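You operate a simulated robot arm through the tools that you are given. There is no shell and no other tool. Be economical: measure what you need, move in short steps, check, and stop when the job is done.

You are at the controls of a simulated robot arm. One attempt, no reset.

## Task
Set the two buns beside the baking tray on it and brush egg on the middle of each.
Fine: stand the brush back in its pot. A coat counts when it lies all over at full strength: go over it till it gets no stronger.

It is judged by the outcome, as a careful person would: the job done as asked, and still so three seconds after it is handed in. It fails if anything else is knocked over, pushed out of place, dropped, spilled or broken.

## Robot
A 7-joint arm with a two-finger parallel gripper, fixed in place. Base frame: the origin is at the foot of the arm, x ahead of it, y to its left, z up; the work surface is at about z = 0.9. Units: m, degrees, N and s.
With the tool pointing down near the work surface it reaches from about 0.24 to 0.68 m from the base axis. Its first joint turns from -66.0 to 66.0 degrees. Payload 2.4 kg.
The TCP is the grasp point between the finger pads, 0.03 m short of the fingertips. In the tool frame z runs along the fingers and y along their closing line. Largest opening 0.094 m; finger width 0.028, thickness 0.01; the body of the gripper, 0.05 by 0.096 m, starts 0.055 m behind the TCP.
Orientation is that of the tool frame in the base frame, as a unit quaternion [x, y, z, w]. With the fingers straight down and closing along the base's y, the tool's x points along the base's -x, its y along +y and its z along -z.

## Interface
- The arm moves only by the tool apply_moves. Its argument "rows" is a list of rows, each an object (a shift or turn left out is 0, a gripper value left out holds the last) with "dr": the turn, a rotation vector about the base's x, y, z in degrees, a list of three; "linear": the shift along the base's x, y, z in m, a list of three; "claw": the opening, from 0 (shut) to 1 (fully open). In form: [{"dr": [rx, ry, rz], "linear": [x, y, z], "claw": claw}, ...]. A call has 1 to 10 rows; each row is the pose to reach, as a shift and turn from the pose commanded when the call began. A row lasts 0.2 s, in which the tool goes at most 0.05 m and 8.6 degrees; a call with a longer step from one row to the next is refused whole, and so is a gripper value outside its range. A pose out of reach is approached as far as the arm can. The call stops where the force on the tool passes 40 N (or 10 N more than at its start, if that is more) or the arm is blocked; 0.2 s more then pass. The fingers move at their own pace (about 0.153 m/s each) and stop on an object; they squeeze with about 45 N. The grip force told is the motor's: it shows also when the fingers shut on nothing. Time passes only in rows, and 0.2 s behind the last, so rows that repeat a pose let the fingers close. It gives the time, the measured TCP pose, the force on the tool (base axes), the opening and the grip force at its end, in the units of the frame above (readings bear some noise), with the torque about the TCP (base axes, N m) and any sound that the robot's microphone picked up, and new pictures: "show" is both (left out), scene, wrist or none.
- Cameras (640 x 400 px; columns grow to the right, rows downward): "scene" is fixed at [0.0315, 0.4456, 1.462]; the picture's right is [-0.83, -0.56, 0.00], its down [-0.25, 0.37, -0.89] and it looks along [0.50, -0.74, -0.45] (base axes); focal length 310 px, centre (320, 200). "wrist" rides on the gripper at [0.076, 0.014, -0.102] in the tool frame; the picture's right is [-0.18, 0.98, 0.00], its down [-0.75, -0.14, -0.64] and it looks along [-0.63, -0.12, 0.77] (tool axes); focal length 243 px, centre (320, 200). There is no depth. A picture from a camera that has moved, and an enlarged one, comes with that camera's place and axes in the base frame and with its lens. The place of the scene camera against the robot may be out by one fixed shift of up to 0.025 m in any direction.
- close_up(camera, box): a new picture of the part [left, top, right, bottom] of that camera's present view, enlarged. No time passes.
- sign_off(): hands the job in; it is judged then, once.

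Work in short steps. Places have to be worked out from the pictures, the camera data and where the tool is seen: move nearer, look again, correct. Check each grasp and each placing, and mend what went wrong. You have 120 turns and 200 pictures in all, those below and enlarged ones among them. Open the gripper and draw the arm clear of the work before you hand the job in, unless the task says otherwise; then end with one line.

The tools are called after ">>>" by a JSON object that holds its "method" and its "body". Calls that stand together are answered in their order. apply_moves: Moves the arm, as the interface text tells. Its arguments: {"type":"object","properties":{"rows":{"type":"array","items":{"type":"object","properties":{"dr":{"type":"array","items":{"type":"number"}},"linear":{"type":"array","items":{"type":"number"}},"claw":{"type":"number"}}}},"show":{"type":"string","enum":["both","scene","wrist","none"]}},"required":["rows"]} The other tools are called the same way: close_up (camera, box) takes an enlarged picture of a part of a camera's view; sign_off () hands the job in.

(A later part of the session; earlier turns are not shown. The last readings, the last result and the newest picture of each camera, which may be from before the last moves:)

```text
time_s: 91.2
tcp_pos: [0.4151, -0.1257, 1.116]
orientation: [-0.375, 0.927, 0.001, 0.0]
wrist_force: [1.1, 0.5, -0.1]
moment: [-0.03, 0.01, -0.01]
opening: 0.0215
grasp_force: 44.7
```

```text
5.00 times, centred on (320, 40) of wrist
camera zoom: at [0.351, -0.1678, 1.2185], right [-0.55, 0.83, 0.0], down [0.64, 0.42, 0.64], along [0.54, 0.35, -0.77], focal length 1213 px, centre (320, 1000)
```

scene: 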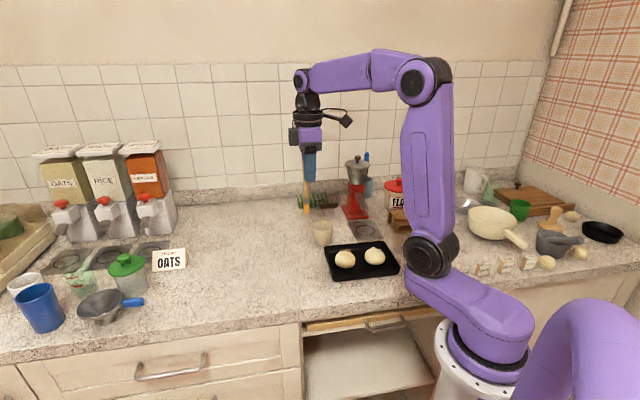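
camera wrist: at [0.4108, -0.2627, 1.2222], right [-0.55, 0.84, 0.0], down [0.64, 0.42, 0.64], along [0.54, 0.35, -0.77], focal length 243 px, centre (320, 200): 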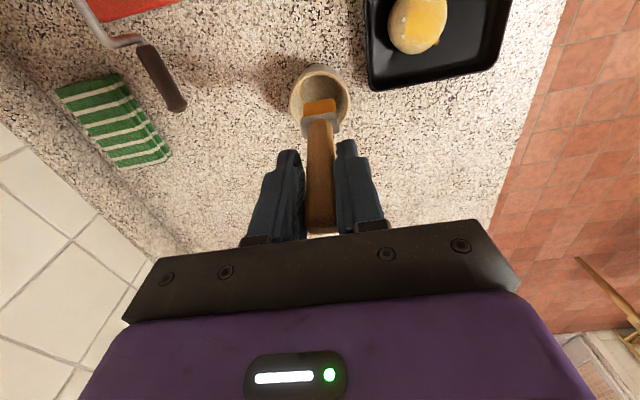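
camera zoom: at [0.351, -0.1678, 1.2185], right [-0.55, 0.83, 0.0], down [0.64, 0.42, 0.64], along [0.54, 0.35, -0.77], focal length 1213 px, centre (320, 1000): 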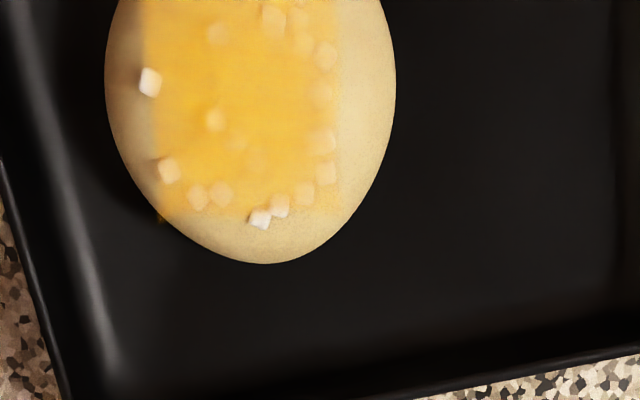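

The right and near edges look filled now. I'll take a closer look at the whole square from a better spot.

>>> {"method": "apply_moves", "body": {"rows": [{"linear": [-0.018, -0.014, 0]}], "show": "none"}}

>>> {"method": "close_up", "body": {"camera": "wrist", "box": [285, 10, 345, 80]}}

>>> {"method": "close_up", "body": {"camera": "scene", "box": [343, 243, 367, 263]}}

```text
time_s: 91.6
tcp_pos: [0.398, -0.138, 1.1143]
orientation: [-0.374, 0.927, 0.001, 0.0]
wrist_force: [0.2, -0.1, 0.1]
moment: [-0.04, -0.01, -0.04]
opening: 0.0216
grasp_force: 45.0
```

```text
5.71 times, centred on (315, 45) of wrist
camera zoom: at [0.333, -0.181, 1.2181], right [-0.55, 0.83, 0.0], down [0.64, 0.42, 0.64], along [0.54, 0.35, -0.77], focal length 1386 px, centre (349, 1086)
```

zoom: 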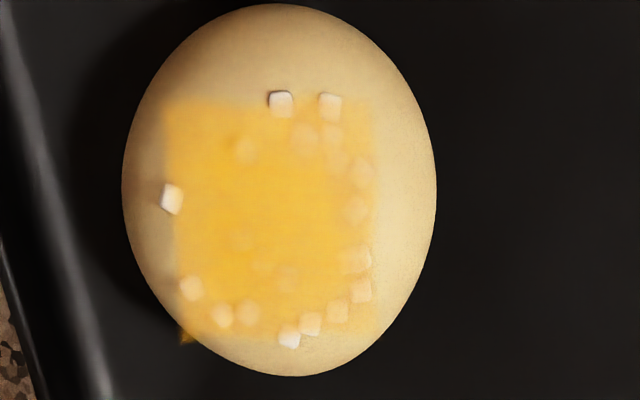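

```text
16.00 times, centred on (355, 253) of scene
camera zoom: at [0.0315, 0.4456, 1.462], right [-0.83, -0.56, 0.0], down [-0.25, 0.37, -0.89], along [0.5, -0.74, -0.45], focal length 4953 px, centre (-240, -648)
```

zoom: 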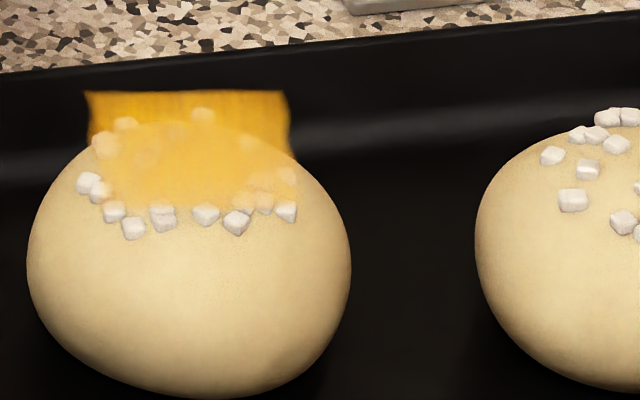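

Good but the right and top edges are still somewhat lighter. I'll feel for contact at the top-right part and stroke there.

>>> {"method": "apply_moves", "body": {"rows": [{"linear": [-0.025, -0.02, -0.015]}, {"linear": [-0.042, -0.033, -0.04]}, {"linear": [-0.042, -0.033, -0.053]}], "show": "none"}}

>>> {"method": "apply_moves", "body": {"rows": [{"linear": [0, 0, -0.0025]}], "show": "none"}}

>>> {"method": "apply_moves", "body": {"rows": [{"linear": [0, 0, -0.0015]}], "show": "none"}}

>>> {"method": "close_up", "body": {"camera": "wrist", "box": [260, 40, 380, 140]}}

```text
time_s: 92.4
tcp_pos: [0.3554, -0.1717, 1.0615]
orientation: [-0.375, 0.927, 0.0, 0.001]
wrist_force: [0.3, -1.4, 0.3]
moment: [0.0, -0.01, 0.0]
opening: 0.0216
grasp_force: 45.0
```

```text
time_s: 92.8
tcp_pos: [0.3564, -0.1714, 1.0595]
orientation: [-0.375, 0.927, 0.0, 0.0]
wrist_force: [0.2, 0.1, -0.1]
moment: [0.0, 0.01, 0.04]
opening: 0.0218
grasp_force: 44.8
```

```text
time_s: 93.2
tcp_pos: [0.3566, -0.1726, 1.0581]
orientation: [-0.374, 0.927, 0.0, 0.0]
wrist_force: [-0.7, -0.1, -0.3]
moment: [-0.04, 0.0, -0.02]
opening: 0.0218
grasp_force: 44.9
```

```text
4.00 times, centred on (320, 90) of wrist
camera zoom: at [0.2912, -0.2141, 1.1613], right [-0.55, 0.84, 0.0], down [0.64, 0.42, 0.64], along [0.54, 0.35, -0.77], focal length 970 px, centre (320, 640)
```

zoom: 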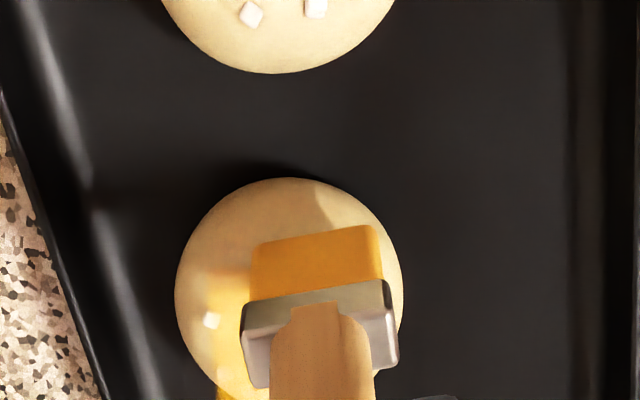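

>>> {"method": "apply_moves", "body": {"rows": [{"linear": [0.003, 0.002, -0.0015]}], "show": "none"}}

>>> {"method": "apply_moves", "body": {"rows": [{"linear": [0, 0, -0.0015]}], "show": "none"}}

```text
time_s: 93.6
tcp_pos: [0.3597, -0.1696, 1.0568]
orientation: [-0.375, 0.927, 0.001, 0.0]
wrist_force: [-0.6, 0.9, -0.3]
moment: [-0.01, 0.02, -0.01]
opening: 0.0216
grasp_force: 45.1
```

```text
time_s: 94.0
tcp_pos: [0.3585, -0.1687, 1.0561]
orientation: [-0.375, 0.927, 0.001, 0.001]
wrist_force: [0.0, 0.5, 2.7]
moment: [0.0, 0.0, 0.02]
opening: 0.0218
grasp_force: 45.3
```

Contact. I'll stroke sideways and then along the right lane.

>>> {"method": "apply_moves", "body": {"rows": [{"linear": [0.004, -0.006, 0.0003]}, {"linear": [-0.0022, 0.0033, 0]}, {"linear": [0.004, -0.006, 0.0003]}, {"linear": [-0.0022, 0.0033, 0]}, {"linear": [0.0066, 0.0084, 0.0008]}, {"linear": [0.0148, 0.0138, 0.001]}, {"linear": [0.0066, 0.0084, 0.0008]}, {"linear": [-0.0022, 0.0033, 0.0]}, {"linear": [0.0066, 0.0084, 0.0008]}, {"linear": [0.0148, 0.0138, 0.001]}], "show": "none"}}

>>> {"method": "apply_moves", "body": {"rows": [{"linear": [0, 0, 0.03]}, {"linear": [0.022, 0.015, 0.06]}], "show": "none"}}

>>> {"method": "close_up", "body": {"camera": "wrist", "box": [280, 10, 360, 90]}}

>>> {"method": "close_up", "body": {"camera": "scene", "box": [330, 230, 380, 270]}}

```text
time_s: 96.2
tcp_pos: [0.3742, -0.1551, 1.0562]
orientation: [-0.375, 0.927, 0.0, 0.0]
wrist_force: [-2.2, -0.5, 2.3]
moment: [-0.08, 0.12, -0.01]
opening: 0.0217
grasp_force: 45.0
```

```text
time_s: 96.8
tcp_pos: [0.3956, -0.1417, 1.1177]
orientation: [-0.374, 0.927, 0.001, 0.0]
wrist_force: [-1.3, -0.1, -0.1]
moment: [-0.03, 0.03, 0.0]
opening: 0.0218
grasp_force: 45.0
```

```text
5.00 times, centred on (320, 50) of wrist
camera zoom: at [0.3316, -0.1836, 1.2209], right [-0.55, 0.83, 0.0], down [0.64, 0.42, 0.64], along [0.54, 0.35, -0.77], focal length 1213 px, centre (320, 950)
```

zoom: 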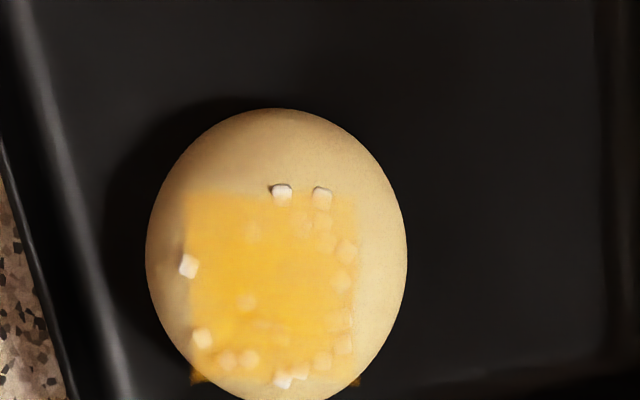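

```text
10.00 times, centred on (355, 250) of scene
camera zoom: at [0.0315, 0.4456, 1.462], right [-0.83, -0.56, 0.0], down [-0.25, 0.37, -0.89], along [0.5, -0.74, -0.45], focal length 3096 px, centre (-30, -300)
```

zoom: 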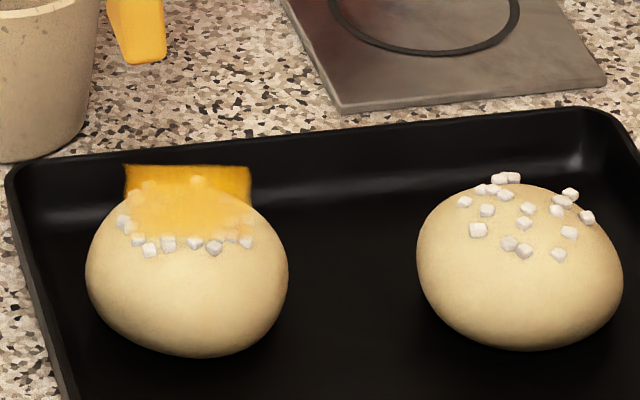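

The near bun's coat now looks complete to its corners. Next is the second bun at about (0.3045, -0.216); I'll move over it and feel for contact.

>>> {"method": "apply_moves", "body": {"rows": [{"linear": [-0.03, -0.0244, 0]}, {"linear": [-0.06, -0.049, 0]}, {"linear": [-0.091, -0.0733, 0]}, {"linear": [-0.091, -0.0733, -0.035]}, {"linear": [-0.091, -0.0733, -0.056]}], "show": "none"}}

>>> {"method": "close_up", "body": {"camera": "wrist", "box": [260, 40, 380, 140]}}

>>> {"method": "close_up", "body": {"camera": "scene", "box": [350, 230, 400, 270]}}

```text
time_s: 98.0
tcp_pos: [0.3048, -0.2153, 1.0603]
orientation: [-0.374, 0.928, 0.0, 0.0]
wrist_force: [0.0, 0.5, -0.1]
moment: [-0.03, -0.01, 0.0]
opening: 0.0217
grasp_force: 44.7
```

```text
4.00 times, centred on (320, 90) of wrist
camera zoom: at [0.2399, -0.2577, 1.164], right [-0.55, 0.83, 0.0], down [0.64, 0.42, 0.64], along [0.54, 0.35, -0.77], focal length 970 px, centre (320, 640)
```

zoom: 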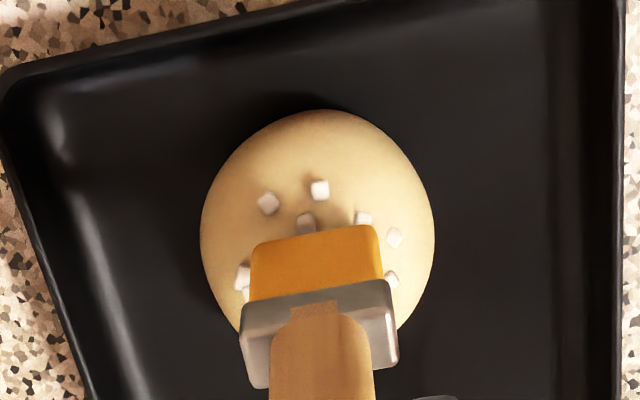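

```text
10.00 times, centred on (375, 250) of scene
camera zoom: at [0.0315, 0.4456, 1.462], right [-0.83, -0.56, 0.0], down [-0.25, 0.37, -0.89], along [0.5, -0.74, -0.45], focal length 3096 px, centre (-230, -300)
```

zoom: 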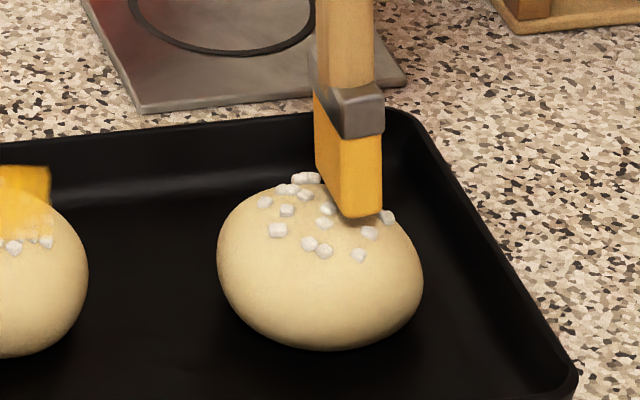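

The tip is about 5 mm short toward the far side. I'll shift it and lower to contact.

>>> {"method": "apply_moves", "body": {"rows": [{"linear": [0.0045, 0.0035, 0]}, {"linear": [0.0045, 0.0035, -0.0015]}], "show": "none"}}

>>> {"method": "apply_moves", "body": {"rows": [{"linear": [0, 0, -0.0015]}], "show": "none"}}

```text
time_s: 98.6
tcp_pos: [0.3088, -0.2113, 1.0595]
orientation: [-0.374, 0.927, 0.0, 0.0]
wrist_force: [-0.4, 0.4, -0.7]
moment: [0.01, 0.0, 0.04]
opening: 0.0218
grasp_force: 44.7
```

```text
time_s: 99.0
tcp_pos: [0.3097, -0.21, 1.0587]
orientation: [-0.374, 0.927, 0.0, -0.001]
wrist_force: [0.2, 0.2, -0.9]
moment: [0.01, 0.03, -0.03]
opening: 0.0215
grasp_force: 44.8
```

>>> {"method": "apply_moves", "body": {"rows": [{"linear": [0, 0, -0.0015]}], "show": "none"}}

>>> {"method": "apply_moves", "body": {"rows": [{"linear": [0, 0, -0.001]}], "show": "none"}}

```text
time_s: 99.4
tcp_pos: [0.3094, -0.2112, 1.0557]
orientation: [-0.375, 0.927, 0.0, 0.001]
wrist_force: [-1.1, 1.1, 8.9]
moment: [0.07, 0.02, 0.02]
opening: 0.0217
grasp_force: 45.4
```

```text
time_s: 99.8
tcp_pos: [0.3101, -0.2123, 1.0566]
orientation: [-0.374, 0.927, -0.002, 0.0]
wrist_force: [-1.6, 2.4, 25.5]
moment: [0.22, 0.09, -0.02]
opening: 0.0218
grasp_force: 44.8
```

Contact is at 1.0565. I'll back off to light pressure and stroke in short back-and-forth lanes.

>>> {"method": "apply_moves", "body": {"rows": [{"linear": [0, 0, 0.0017]}, {"linear": [0.0058, 0.0039, 0.0015]}, {"linear": [-0.0058, -0.0039, 0.0015]}, {"linear": [0.0058, 0.0039, 0.0013]}, {"linear": [-0.0058, -0.0039, 0.0013]}, {"linear": [-0.0091, 0.0011, 0.0012]}, {"linear": [0.0025, 0.0089, 0.0012]}, {"linear": [0.0091, -0.0011, 0.0012]}, {"linear": [-0.0025, -0.0089, 0.0012]}, {"linear": [0, 0, 0.0015]}], "show": "none"}}

>>> {"method": "close_up", "body": {"camera": "scene", "box": [340, 230, 390, 270]}}

```text
time_s: 102.0
tcp_pos: [0.309, -0.2107, 1.058]
orientation: [-0.374, 0.927, 0.0, 0.0]
wrist_force: [-0.5, -0.4, 0.2]
moment: [-0.01, 0.03, -0.01]
opening: 0.0217
grasp_force: 44.9
```

```text
10.00 times, centred on (365, 250) of scene
camera zoom: at [0.0315, 0.4456, 1.462], right [-0.83, -0.56, 0.0], down [-0.25, 0.37, -0.89], along [0.5, -0.74, -0.45], focal length 3096 px, centre (-130, -300)
```

zoom: 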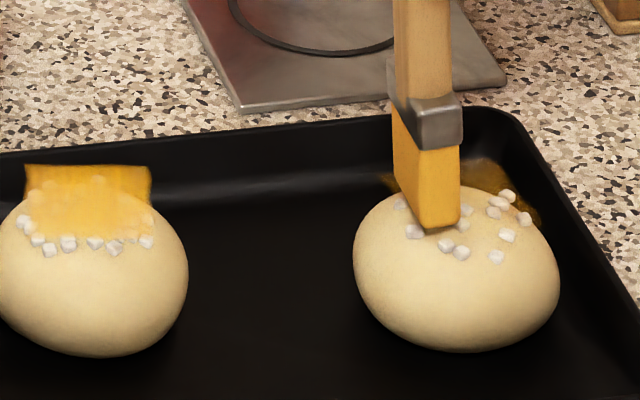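

Egg is going on and the bun shifted slightly toward its end wall. I'll lift for a look.

>>> {"method": "apply_moves", "body": {"rows": [{"linear": [0, 0, 0.03]}, {"linear": [0.027, 0.02, 0.06]}], "show": "none"}}

>>> {"method": "close_up", "body": {"camera": "wrist", "box": [270, 0, 370, 90]}}

>>> {"method": "close_up", "body": {"camera": "scene", "box": [340, 230, 390, 270]}}

```text
time_s: 102.6
tcp_pos: [0.3339, -0.19, 1.1165]
orientation: [-0.374, 0.927, 0.001, 0.0]
wrist_force: [0.4, -0.6, -0.6]
moment: [-0.02, 0.01, 0.02]
opening: 0.0218
grasp_force: 44.8
```

```text
4.44 times, centred on (320, 45) of wrist
camera zoom: at [0.2692, -0.2326, 1.2203], right [-0.55, 0.84, 0.0], down [0.64, 0.42, 0.64], along [0.54, 0.35, -0.77], focal length 1078 px, centre (320, 889)
```

zoom: 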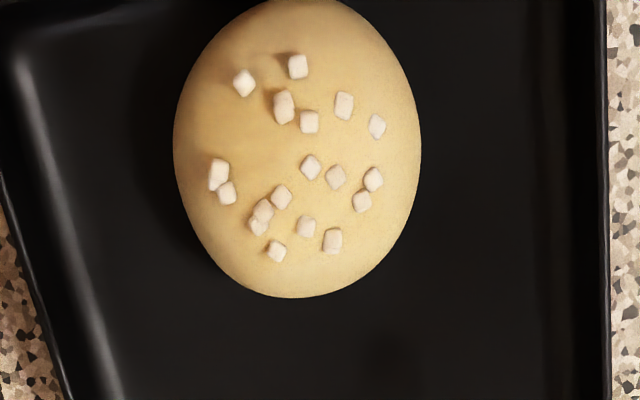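

```text
10.00 times, centred on (365, 250) of scene
camera zoom: at [0.0315, 0.4456, 1.462], right [-0.83, -0.56, 0.0], down [-0.25, 0.37, -0.89], along [0.5, -0.74, -0.45], focal length 3096 px, centre (-130, -300)
```

zoom: 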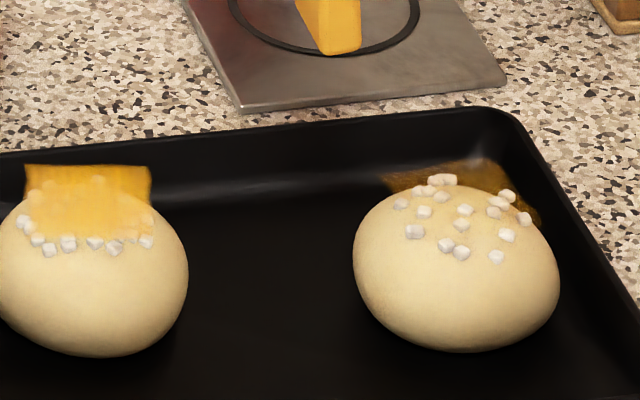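

A weak coat so far, with the square turned about 35° on this bun, which is now at about (0.296, -0.222) near the end wall. I'll zigzag over it at contact height.

>>> {"method": "apply_moves", "body": {"rows": [{"linear": [-0.0234, -0.0218, -0.035]}, {"linear": [-0.0234, -0.0218, -0.0604]}, {"linear": [-0.0434, -0.035, -0.0604]}, {"linear": [-0.0478, -0.0284, -0.0604]}, {"linear": [-0.0278, -0.0152, -0.0604]}, {"linear": [-0.0234, -0.0218, -0.0604]}, {"linear": [-0.0434, -0.035, -0.0604]}, {"linear": [-0.039, -0.0416, -0.0604]}, {"linear": [-0.019, -0.0284, -0.0604]}, {"linear": [-0.0334, -0.0284, -0.0604]}], "show": "none"}}

>>> {"method": "apply_moves", "body": {"rows": [{"linear": [0, 0, 0.03]}, {"linear": [0.027, 0.02, 0.06]}], "show": "none"}}

>>> {"method": "close_up", "body": {"camera": "wrist", "box": [270, 0, 370, 90]}}

>>> {"method": "close_up", "body": {"camera": "scene", "box": [340, 230, 390, 270]}}

```text
time_s: 104.8
tcp_pos: [0.3046, -0.2185, 1.0564]
orientation: [-0.374, 0.927, 0.0, -0.001]
wrist_force: [1.0, -0.4, -1.2]
moment: [0.03, 0.01, 0.02]
opening: 0.0218
grasp_force: 45.1
```

```text
time_s: 105.4
tcp_pos: [0.3304, -0.2005, 1.1168]
orientation: [-0.374, 0.928, 0.0, -0.001]
wrist_force: [0.0, 0.4, -0.6]
moment: [-0.02, 0.02, -0.02]
opening: 0.0216
grasp_force: 45.0
```

```text
4.44 times, centred on (320, 45) of wrist
camera zoom: at [0.266, -0.243, 1.2202], right [-0.55, 0.84, 0.0], down [0.64, 0.42, 0.64], along [0.54, 0.35, -0.77], focal length 1078 px, centre (320, 889)
```

zoom: 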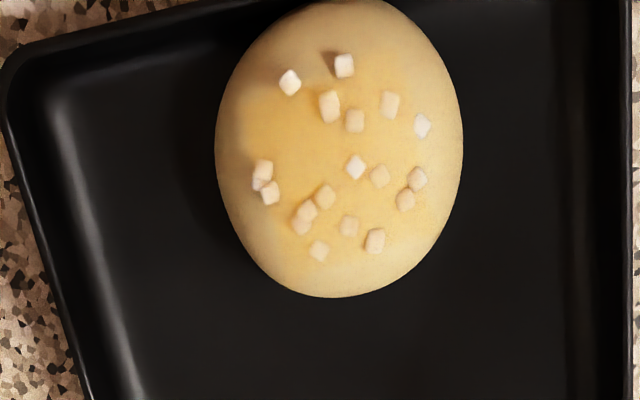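

```text
10.00 times, centred on (365, 250) of scene
camera zoom: at [0.0315, 0.4456, 1.462], right [-0.83, -0.56, 0.0], down [-0.25, 0.37, -0.89], along [0.5, -0.74, -0.45], focal length 3096 px, centre (-130, -300)
```

zoom: 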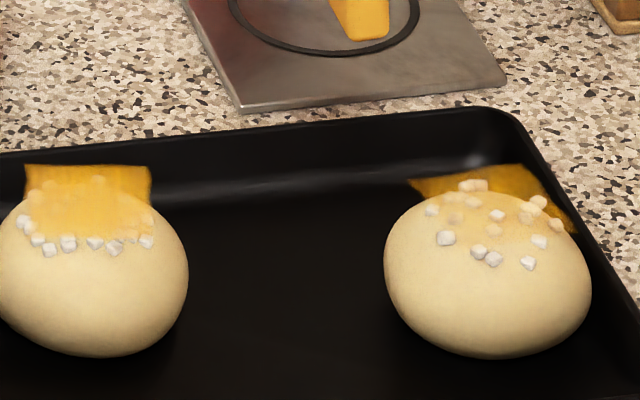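

Building up. Again at slightly firmer contact, recentred on the bun.

>>> {"method": "apply_moves", "body": {"rows": [{"linear": [-0.0291, -0.0144, -0.035]}, {"linear": [-0.0291, -0.0144, -0.0612]}, {"linear": [-0.0457, -0.0254, -0.0612]}, {"linear": [-0.0507, -0.0179, -0.0612]}, {"linear": [-0.0341, -0.0069, -0.0612]}, {"linear": [-0.0291, -0.0144, -0.0612]}, {"linear": [-0.0457, -0.0254, -0.0612]}, {"linear": [-0.0407, -0.0329, -0.0612]}, {"linear": [-0.0241, -0.0219, -0.0612]}, {"linear": [-0.0374, -0.0199, -0.0612]}], "show": "none"}}

>>> {"method": "apply_moves", "body": {"rows": [{"linear": [0, 0, 0.03]}, {"linear": [0.027, 0.02, 0.06]}], "show": "none"}}

>>> {"method": "close_up", "body": {"camera": "wrist", "box": [270, 0, 370, 90]}}

>>> {"method": "close_up", "body": {"camera": "scene", "box": [340, 230, 390, 270]}}

```text
time_s: 107.6
tcp_pos: [0.2912, -0.2185, 1.0574]
orientation: [-0.374, 0.927, 0.0, 0.001]
wrist_force: [-0.2, -0.4, -0.1]
moment: [0.03, 0.01, 0.0]
opening: 0.0216
grasp_force: 44.7
```

```text
time_s: 108.2
tcp_pos: [0.3181, -0.1981, 1.1171]
orientation: [-0.375, 0.927, 0.0, -0.001]
wrist_force: [1.3, 0.1, 0.2]
moment: [-0.02, 0.03, -0.02]
opening: 0.0216
grasp_force: 45.3
```

```text
4.44 times, centred on (320, 45) of wrist
camera zoom: at [0.2544, -0.2413, 1.2201], right [-0.55, 0.84, 0.0], down [0.64, 0.42, 0.64], along [0.54, 0.35, -0.77], focal length 1078 px, centre (320, 889)
```

zoom: 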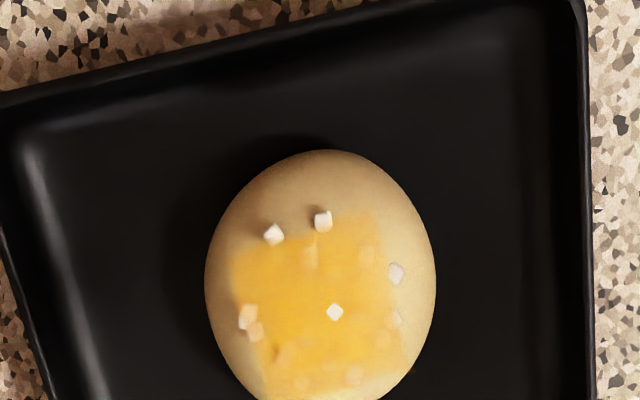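

```text
10.00 times, centred on (365, 250) of scene
camera zoom: at [0.0315, 0.4456, 1.462], right [-0.83, -0.56, 0.0], down [-0.25, 0.37, -0.89], along [0.5, -0.74, -0.45], focal length 3096 px, centre (-130, -300)
```

zoom: 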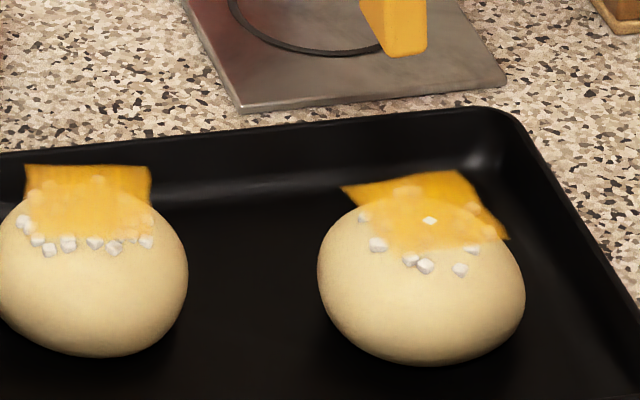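

A big increase. One more pass concentrated on the edge lanes.

>>> {"method": "apply_moves", "body": {"rows": [{"linear": [-0.0076, 0.0066, -0.035]}, {"linear": [-0.0076, 0.0066, -0.0618]}, {"linear": [-0.0276, -0.0066, -0.0616]}, {"linear": [-0.0076, 0.0066, -0.0618]}, {"linear": [-0.0016, -0.0025, -0.0616]}, {"linear": [-0.0216, -0.0157, -0.0616]}, {"linear": [-0.0156, -0.0248, -0.0618]}, {"linear": [0.0044, -0.0116, -0.0618]}, {"linear": [-0.0016, -0.0025, -0.0616]}, {"linear": [-0.0016, -0.0025, -0.03]}], "show": "none"}}

>>> {"method": "apply_moves", "body": {"rows": [{"linear": [0.025, 0.018, 0.03]}], "show": "none"}}

>>> {"method": "close_up", "body": {"camera": "wrist", "box": [270, 0, 370, 90]}}

>>> {"method": "close_up", "body": {"camera": "scene", "box": [340, 230, 390, 270]}}

```text
time_s: 110.4
tcp_pos: [0.3192, -0.2015, 1.0836]
orientation: [-0.375, 0.927, 0.0, 0.0]
wrist_force: [-0.1, 0.0, 0.0]
moment: [0.02, -0.03, 0.03]
opening: 0.0217
grasp_force: 45.5
```

```text
time_s: 110.8
tcp_pos: [0.3428, -0.1834, 1.1124]
orientation: [-0.375, 0.927, 0.001, -0.001]
wrist_force: [0.4, -0.1, -0.3]
moment: [-0.01, 0.01, 0.01]
opening: 0.0219
grasp_force: 45.1
```

```text
4.44 times, centred on (320, 45) of wrist
camera zoom: at [0.2779, -0.2262, 1.2154], right [-0.55, 0.84, 0.0], down [0.64, 0.42, 0.64], along [0.54, 0.35, -0.77], focal length 1078 px, centre (320, 889)
```

zoom: 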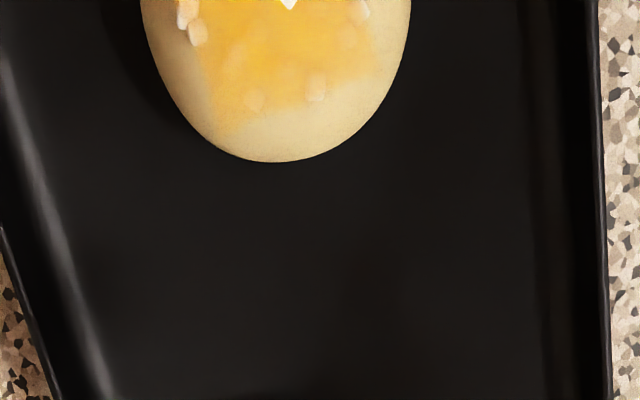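

```text
10.00 times, centred on (365, 250) of scene
camera zoom: at [0.0315, 0.4456, 1.462], right [-0.83, -0.56, 0.0], down [-0.25, 0.37, -0.89], along [0.5, -0.74, -0.45], focal length 3096 px, centre (-130, -300)
```

zoom: 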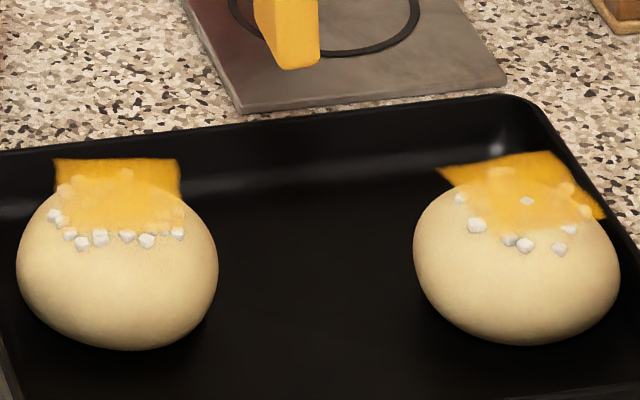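

The tray itself slid about 8 mm when the bun met its end wall, so I must not push outward any more. I'll view bun B fully before the final light strokes.

>>> {"method": "apply_moves", "body": {"rows": [{"linear": [-0.03, -0.024, 0.005]}], "show": "scene"}}

>>> {"method": "close_up", "body": {"camera": "wrist", "box": [270, 10, 370, 100]}}

```text
time_s: 111.2
tcp_pos: [0.3136, -0.209, 1.1171]
orientation: [-0.374, 0.927, 0.001, 0.0]
wrist_force: [-0.7, -0.6, -0.4]
moment: [-0.01, 0.01, 0.02]
opening: 0.0215
grasp_force: 44.8
```

scene: 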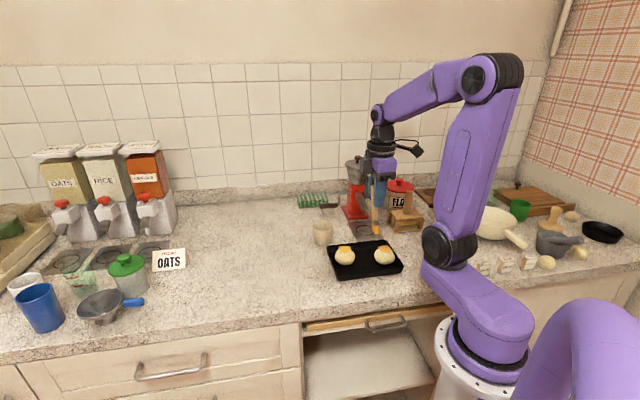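

```text
4.44 times, centred on (320, 55) of wrist
camera zoom: at [0.2497, -0.2506, 1.2208], right [-0.55, 0.83, 0.0], down [0.64, 0.42, 0.64], along [0.54, 0.35, -0.77], focal length 1078 px, centre (320, 844)
```

zoom: 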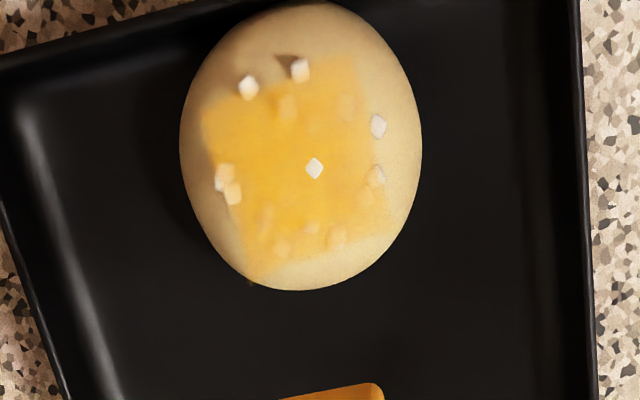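

Weaker areas are the top-right and right edges of the square. I'll set the brush there by feel and stroke inward, away from the wall.

>>> {"method": "apply_moves", "body": {"rows": [{"linear": [-0.0376, -0.018, -0.025]}, {"linear": [-0.0376, -0.018, -0.0575]}], "show": "none"}}

>>> {"method": "apply_moves", "body": {"rows": [{"linear": [0, 0, -0.002]}], "show": "none"}}

>>> {"method": "apply_moves", "body": {"rows": [{"linear": [0, 0, -0.0015]}], "show": "none"}}

>>> {"method": "close_up", "body": {"camera": "wrist", "box": [260, 40, 380, 140]}}

```text
time_s: 111.8
tcp_pos: [0.2773, -0.2255, 1.0601]
orientation: [-0.375, 0.927, 0.0, 0.0]
wrist_force: [-0.8, 0.3, -0.1]
moment: [-0.02, 0.02, -0.02]
opening: 0.0217
grasp_force: 45.0
```

```text
time_s: 112.2
tcp_pos: [0.2771, -0.2249, 1.0594]
orientation: [-0.375, 0.927, -0.001, -0.001]
wrist_force: [0.7, 0.0, -0.5]
moment: [-0.01, 0.02, -0.03]
opening: 0.0219
grasp_force: 44.7
```

```text
time_s: 112.6
tcp_pos: [0.2766, -0.2255, 1.0598]
orientation: [-0.375, 0.927, 0.0, -0.001]
wrist_force: [-0.1, -0.2, 0.7]
moment: [0.06, -0.01, -0.03]
opening: 0.0216
grasp_force: 44.9
```

```text
4.00 times, centred on (320, 90) of wrist
camera zoom: at [0.2117, -0.268, 1.1615], right [-0.55, 0.83, 0.0], down [0.64, 0.42, 0.64], along [0.54, 0.35, -0.77], focal length 970 px, centre (320, 640)
```

zoom: 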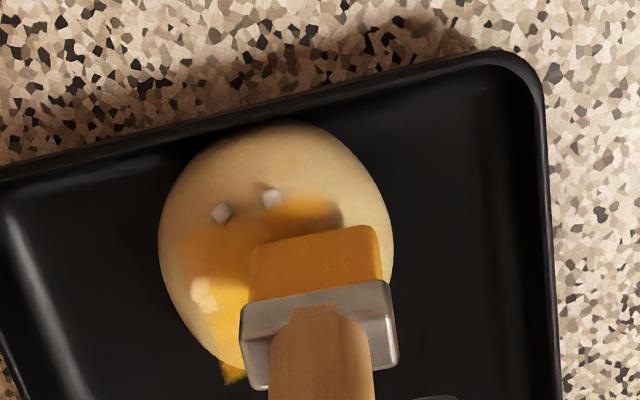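

>>> {"method": "apply_moves", "body": {"rows": [{"linear": [0, 0, -0.0015]}, {"linear": [0.004, 0.0027, -0.0015]}], "show": "none"}}

```text
time_s: 113.2
tcp_pos: [0.2802, -0.2223, 1.0561]
orientation: [-0.375, 0.927, 0.0, -0.001]
wrist_force: [0.1, -0.8, -0.4]
moment: [-0.01, 0.03, -0.01]
opening: 0.0216
grasp_force: 44.9
```

>>> {"method": "apply_moves", "body": {"rows": [{"linear": [0.002, 0.001, -0.0015]}], "show": "none"}}

>>> {"method": "apply_moves", "body": {"rows": [{"linear": [0, 0, -0.0015]}], "show": "none"}}

```text
time_s: 113.6
tcp_pos: [0.2809, -0.2228, 1.0561]
orientation: [-0.374, 0.928, 0.001, -0.001]
wrist_force: [-2.9, 0.2, 6.4]
moment: [-0.1, 0.23, -0.02]
opening: 0.0218
grasp_force: 45.1
```

```text
time_s: 114.0
tcp_pos: [0.2822, -0.2227, 1.0555]
orientation: [-0.374, 0.927, -0.001, 0.002]
wrist_force: [-2.9, 3.4, 33.6]
moment: [0.14, 0.03, 0.0]
opening: 0.0218
grasp_force: 44.5
```

Contact. I'll ease off, then make strokes running inward only, lifting on the return.

>>> {"method": "apply_moves", "body": {"rows": [{"linear": [0, 0, 0.002]}, {"linear": [0.007, 0.0046, 0.0022]}, {"linear": [0.015, 0.01, 0.002]}, {"linear": [0.015, 0.01, 0.007]}, {"linear": [-0.002, 0.002, 0.007]}, {"linear": [0.001, 0.002, 0.0018]}, {"linear": [0.009, 0.0075, 0.002]}, {"linear": [0.017, 0.013, 0.0016]}, {"linear": [0.017, 0.013, 0.03]}, {"linear": [0.033, 0.018, 0.06]}], "show": "none"}}

>>> {"method": "close_up", "body": {"camera": "wrist", "box": [270, 10, 370, 100]}}

>>> {"method": "close_up", "body": {"camera": "scene", "box": [340, 230, 410, 285]}}

```text
time_s: 116.2
tcp_pos: [0.3137, -0.2031, 1.1152]
orientation: [-0.375, 0.927, 0.001, 0.0]
wrist_force: [0.4, 0.1, -0.3]
moment: [-0.01, -0.01, 0.01]
opening: 0.0218
grasp_force: 45.4
```

```text
4.44 times, centred on (320, 55) of wrist
camera zoom: at [0.2502, -0.2452, 1.2192], right [-0.55, 0.83, 0.0], down [0.64, 0.42, 0.64], along [0.54, 0.35, -0.77], focal length 1078 px, centre (320, 844)
```

zoom: 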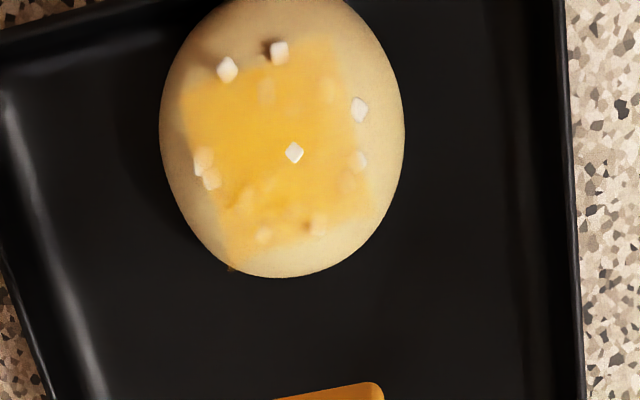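

```text
7.27 times, centred on (375, 258) of scene
camera zoom: at [0.0315, 0.4456, 1.462], right [-0.83, -0.56, 0.0], down [-0.25, 0.37, -0.89], along [0.5, -0.74, -0.45], focal length 2252 px, centre (-80, -218)
```

zoom: 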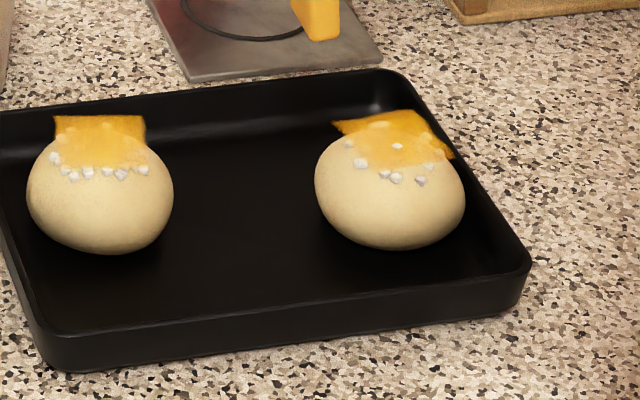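

Better. The lower-right edge remains, so I'll repeat there.

>>> {"method": "apply_moves", "body": {"rows": [{"linear": [-0.0251, -0.0133, -0.03]}, {"linear": [-0.0251, -0.0133, -0.0575]}], "show": "none"}}

>>> {"method": "apply_moves", "body": {"rows": [{"linear": [0, 0, -0.0015]}], "show": "none"}}

>>> {"method": "apply_moves", "body": {"rows": [{"linear": [0, 0, -0.001]}], "show": "none"}}

```text
time_s: 116.8
tcp_pos: [0.2906, -0.2167, 1.0578]
orientation: [-0.375, 0.927, 0.0, 0.0]
wrist_force: [-0.3, 0.6, -0.6]
moment: [0.0, -0.02, 0.0]
opening: 0.0216
grasp_force: 44.8
```

```text
time_s: 117.2
tcp_pos: [0.2899, -0.2163, 1.0552]
orientation: [-0.375, 0.927, 0.0, 0.001]
wrist_force: [0.0, 0.2, -0.3]
moment: [0.03, -0.01, -0.01]
opening: 0.0216
grasp_force: 45.2
```

```text
time_s: 117.6
tcp_pos: [0.2905, -0.2168, 1.0549]
orientation: [-0.374, 0.927, 0.0, 0.001]
wrist_force: [0.6, 1.4, 3.9]
moment: [0.07, -0.06, 0.04]
opening: 0.0217
grasp_force: 44.7
```

>>> {"method": "apply_moves", "body": {"rows": [{"linear": [0.005, 0.0033, -0.0003]}, {"linear": [-0.004, -0.0026, 0.0002]}, {"linear": [0.006, 0.004, -0.0003]}, {"linear": [-0.004, -0.0026, 0.0002]}, {"linear": [0.0065, -0.003, 0]}, {"linear": [0.0125, 0.001, -0.0005]}, {"linear": [0.0065, -0.003, 0]}, {"linear": [0.0085, 0.007, -0.0005]}, {"linear": [0.0085, 0.007, 0.03]}, {"linear": [0.023, 0.013, 0.06]}], "show": "none"}}

>>> {"method": "close_up", "body": {"camera": "wrist", "box": [270, 10, 370, 100]}}

>>> {"method": "close_up", "body": {"camera": "scene", "box": [340, 230, 410, 285]}}

```text
time_s: 119.8
tcp_pos: [0.3106, -0.2036, 1.1148]
orientation: [-0.375, 0.927, 0.001, -0.001]
wrist_force: [0.9, -1.0, 0.5]
moment: [0.01, -0.03, 0.01]
opening: 0.0218
grasp_force: 44.5
```

```text
4.44 times, centred on (320, 55) of wrist
camera zoom: at [0.2465, -0.2469, 1.2186], right [-0.55, 0.83, 0.0], down [0.64, 0.42, 0.64], along [0.54, 0.35, -0.77], focal length 1078 px, centre (320, 844)
```

zoom: 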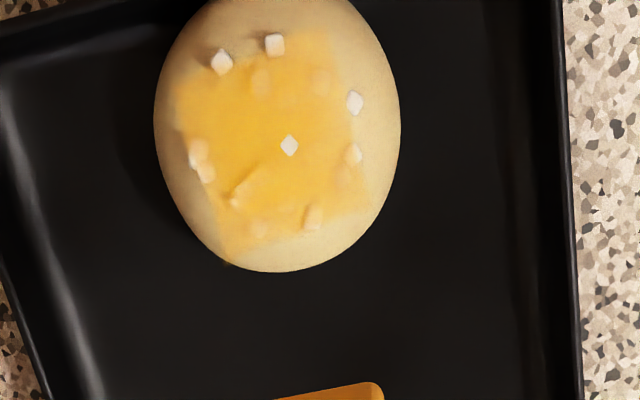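

```text
7.27 times, centred on (375, 258) of scene
camera zoom: at [0.0315, 0.4456, 1.462], right [-0.83, -0.56, 0.0], down [-0.25, 0.37, -0.89], along [0.5, -0.74, -0.45], focal length 2252 px, centre (-80, -218)
```

zoom: 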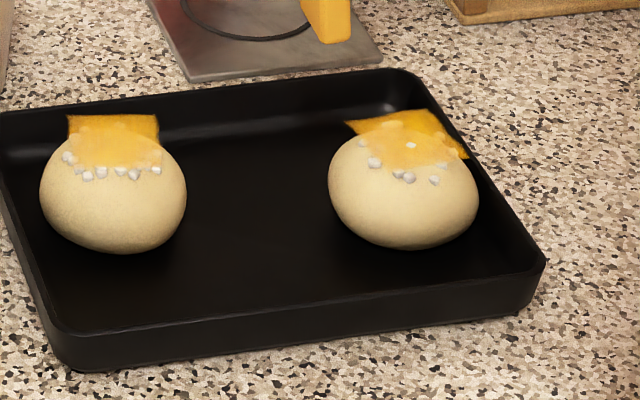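

Bun B is against its end wall and the tray crept another 5 mm. I'll reload the brush, then use only inward strokes on B, and later ease the tray back by stroking bun A the opposite way.

>>> {"method": "apply_moves", "body": {"rows": [{"linear": [0.04, 0.0, 0.03]}, {"linear": [0.08, -0.005, 0.035]}, {"linear": [0.125, -0.01, 0.03]}, {"linear": [0.1665, -0.0152, 0.005]}], "show": "none"}}

>>> {"method": "close_up", "body": {"camera": "wrist", "box": [260, 40, 420, 160]}}

```text
time_s: 120.8
tcp_pos: [0.4787, -0.219, 1.12]
orientation: [-0.374, 0.927, 0.001, 0.0]
wrist_force: [0.0, -0.4, -1.2]
moment: [0.0, 0.02, -0.01]
opening: 0.0219
grasp_force: 44.8
```

```text
3.33 times, centred on (340, 100) of wrist
camera zoom: at [0.4145, -0.2609, 1.2243], right [-0.55, 0.83, 0.0], down [0.64, 0.42, 0.64], along [0.54, 0.35, -0.77], focal length 809 px, centre (253, 533)
```

zoom: 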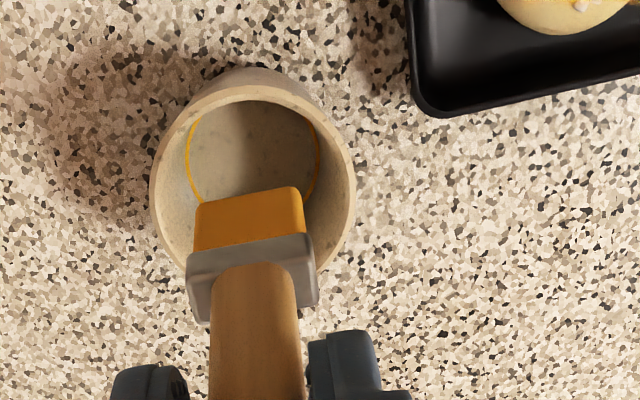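

I'll recentre for the tilted tip and dip.

>>> {"method": "apply_moves", "body": {"rows": [{"linear": [0.006, 0.004, -0.01]}, {"linear": [0.006, 0.004, -0.05]}, {"linear": [0.006, 0.004, -0.08]}, {"linear": [0.006, 0.004, -0.0865]}, {"linear": [0.006, 0.004, -0.0885]}], "show": "none"}}

>>> {"method": "apply_moves", "body": {"rows": [{"linear": [0.002, 0.001, 0]}, {"linear": [0, 0, 0]}, {"linear": [0, 0, 0.04]}, {"linear": [0, 0, 0.08]}, {"linear": [0, 0, 0.1]}], "show": "none"}}

>>> {"method": "close_up", "body": {"camera": "wrist", "box": [260, 0, 460, 150]}}

```text
time_s: 122.0
tcp_pos: [0.4853, -0.2153, 1.0311]
orientation: [-0.374, 0.927, 0.0, -0.001]
wrist_force: [0.2, -0.3, -0.7]
moment: [-0.02, 0.03, -0.02]
opening: 0.022
grasp_force: 44.9
```

```text
time_s: 123.2
tcp_pos: [0.4851, -0.2148, 1.1302]
orientation: [-0.374, 0.927, 0.0, -0.001]
wrist_force: [0.6, -0.6, -0.1]
moment: [-0.01, 0.0, 0.0]
opening: 0.0216
grasp_force: 44.3
```

```text
2.67 times, centred on (360, 75) of wrist
camera zoom: at [0.4199, -0.257, 1.2345], right [-0.55, 0.84, 0.0], down [0.64, 0.42, 0.64], along [0.54, 0.35, -0.77], focal length 647 px, centre (213, 533)
```

zoom: 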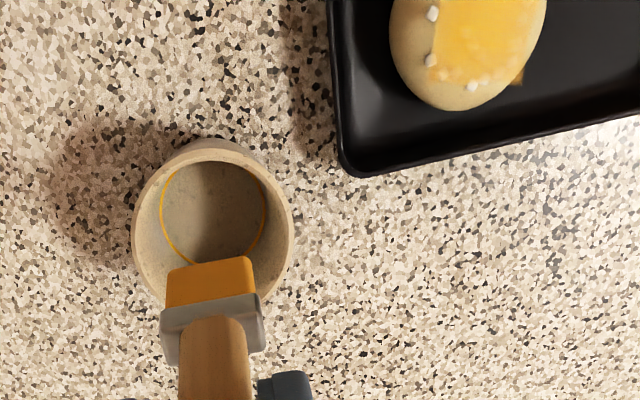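

Loaded. Back to bun B's far side, then inward strokes.

>>> {"method": "apply_moves", "body": {"rows": [{"linear": [-0.045, 0.0, 0.01]}, {"linear": [-0.09, -0.005, 0.01]}, {"linear": [-0.135, -0.01, 0.01]}, {"linear": [-0.175, -0.014, 0.005]}, {"linear": [-0.2077, -0.0166, -0.01]}, {"linear": [-0.2077, -0.0166, -0.05]}, {"linear": [-0.2077, -0.0166, -0.072]}], "show": "none"}}

>>> {"method": "apply_moves", "body": {"rows": [{"linear": [0, 0, -0.0015]}], "show": "none"}}

>>> {"method": "apply_moves", "body": {"rows": [{"linear": [0, 0, -0.0015]}], "show": "none"}}

>>> {"method": "close_up", "body": {"camera": "wrist", "box": [260, 40, 380, 140]}}

```text
time_s: 124.8
tcp_pos: [0.2758, -0.2315, 1.0587]
orientation: [-0.375, 0.927, 0.0, 0.0]
wrist_force: [-0.1, 0.6, -0.4]
moment: [0.0, 0.02, -0.01]
opening: 0.0216
grasp_force: 44.8
```

```text
time_s: 125.2
tcp_pos: [0.2767, -0.2315, 1.0592]
orientation: [-0.375, 0.927, 0.0, 0.0]
wrist_force: [0.3, 0.0, 0.2]
moment: [0.0, 0.0, 0.03]
opening: 0.0218
grasp_force: 45.0
```

```text
time_s: 125.6
tcp_pos: [0.2763, -0.2308, 1.0566]
orientation: [-0.374, 0.927, 0.0, 0.0]
wrist_force: [0.0, 0.6, 0.6]
moment: [0.0, -0.02, 0.0]
opening: 0.022
grasp_force: 45.2
```

```text
4.00 times, centred on (320, 90) of wrist
camera zoom: at [0.2119, -0.2742, 1.1598], right [-0.55, 0.83, 0.0], down [0.64, 0.42, 0.64], along [0.54, 0.35, -0.77], focal length 970 px, centre (320, 640)
```

zoom: 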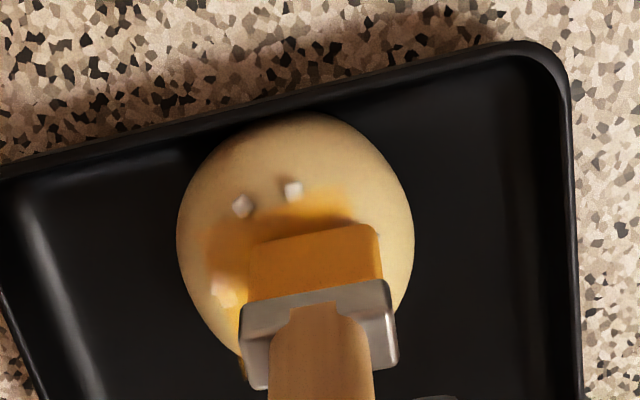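

>>> {"method": "apply_moves", "body": {"rows": [{"linear": [0, 0, -0.0012]}, {"linear": [0.007, 0.0046, -0.0008]}, {"linear": [0.015, 0.01, -0.0006]}, {"linear": [0.023, 0.0152, -0.0008]}, {"linear": [0.023, 0.0152, 0.008]}, {"linear": [0.012, 0.0135, 0.008]}, {"linear": [0.012, 0.0135, -0.0008]}, {"linear": [0.02, 0.0188, -0.001]}, {"linear": [0.02, 0.0188, 0.03]}, {"linear": [0.035, 0.027, 0.06]}], "show": "none"}}

>>> {"method": "close_up", "body": {"camera": "wrist", "box": [270, 10, 370, 100]}}

>>> {"method": "close_up", "body": {"camera": "scene", "box": [340, 230, 410, 285]}}

```text
time_s: 127.8
tcp_pos: [0.3126, -0.2047, 1.1172]
orientation: [-0.375, 0.927, 0.002, 0.0]
wrist_force: [0.0, -0.1, -0.2]
moment: [0.04, 0.03, -0.01]
opening: 0.0215
grasp_force: 45.0
```

```text
4.44 times, centred on (320, 55) of wrist
camera zoom: at [0.247, -0.2474, 1.2195], right [-0.55, 0.83, 0.0], down [0.64, 0.42, 0.64], along [0.54, 0.35, -0.77], focal length 1078 px, centre (320, 844)
```

zoom: 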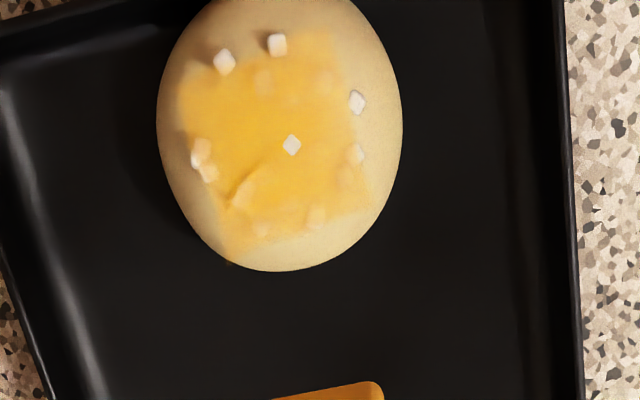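

```text
7.27 times, centred on (375, 258) of scene
camera zoom: at [0.0315, 0.4456, 1.462], right [-0.83, -0.56, 0.0], down [-0.25, 0.37, -0.89], along [0.5, -0.74, -0.45], focal length 2252 px, centre (-80, -218)
```

zoom: 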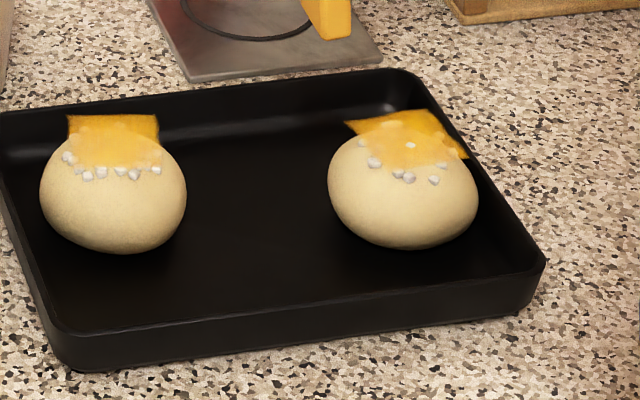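

Contact was marginal. I'll make one firmer inward stroke in the right-hand lane, which should also draw the bun off the wall.

>>> {"method": "apply_moves", "body": {"rows": [{"linear": [-0.0379, -0.0262, -0.03]}, {"linear": [-0.0379, -0.0262, -0.062]}, {"linear": [-0.0339, -0.0236, -0.0633]}, {"linear": [-0.0259, -0.0183, -0.0636]}, {"linear": [-0.0179, -0.013, -0.0636]}, {"linear": [-0.0099, -0.0077, -0.0636]}], "show": "none"}}

>>> {"method": "close_up", "body": {"camera": "scene", "box": [340, 230, 410, 285]}}

```text
refused: row 1 steps farther than a row can; nothing moved
```

```text
7.27 times, centred on (375, 258) of scene
camera zoom: at [0.0315, 0.4456, 1.462], right [-0.83, -0.56, 0.0], down [-0.25, 0.37, -0.89], along [0.5, -0.74, -0.45], focal length 2252 px, centre (-80, -218)
```

zoom: 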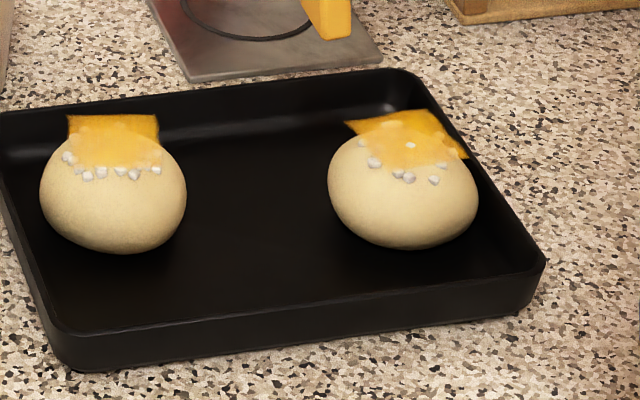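

The first row was too long, so I'll split it.

>>> {"method": "apply_moves", "body": {"rows": [{"linear": [-0.0379, -0.0262, -0.01]}, {"linear": [-0.0379, -0.0262, -0.045]}, {"linear": [-0.0379, -0.0262, -0.062]}, {"linear": [-0.0339, -0.0236, -0.0633]}, {"linear": [-0.0259, -0.0183, -0.0636]}, {"linear": [-0.0179, -0.013, -0.0636]}, {"linear": [-0.0099, -0.0077, -0.0636]}], "show": "none"}}

>>> {"method": "close_up", "body": {"camera": "scene", "box": [340, 230, 410, 285]}}

```text
time_s: 129.4
tcp_pos: [0.3008, -0.2147, 1.0527]
orientation: [-0.375, 0.927, 0.0, 0.001]
wrist_force: [-4.1, -1.9, 9.0]
moment: [-0.32, 0.38, -0.01]
opening: 0.0216
grasp_force: 44.7
```

```text
7.27 times, centred on (375, 258) of scene
camera zoom: at [0.0313, 0.4456, 1.462], right [-0.83, -0.56, 0.0], down [-0.25, 0.37, -0.89], along [0.5, -0.74, -0.45], focal length 2252 px, centre (-80, -218)
```

zoom: 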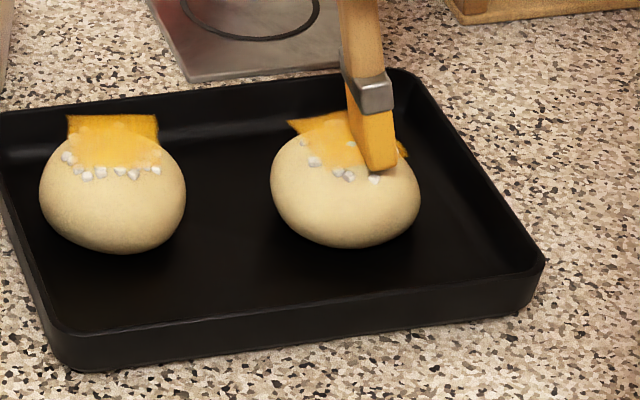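

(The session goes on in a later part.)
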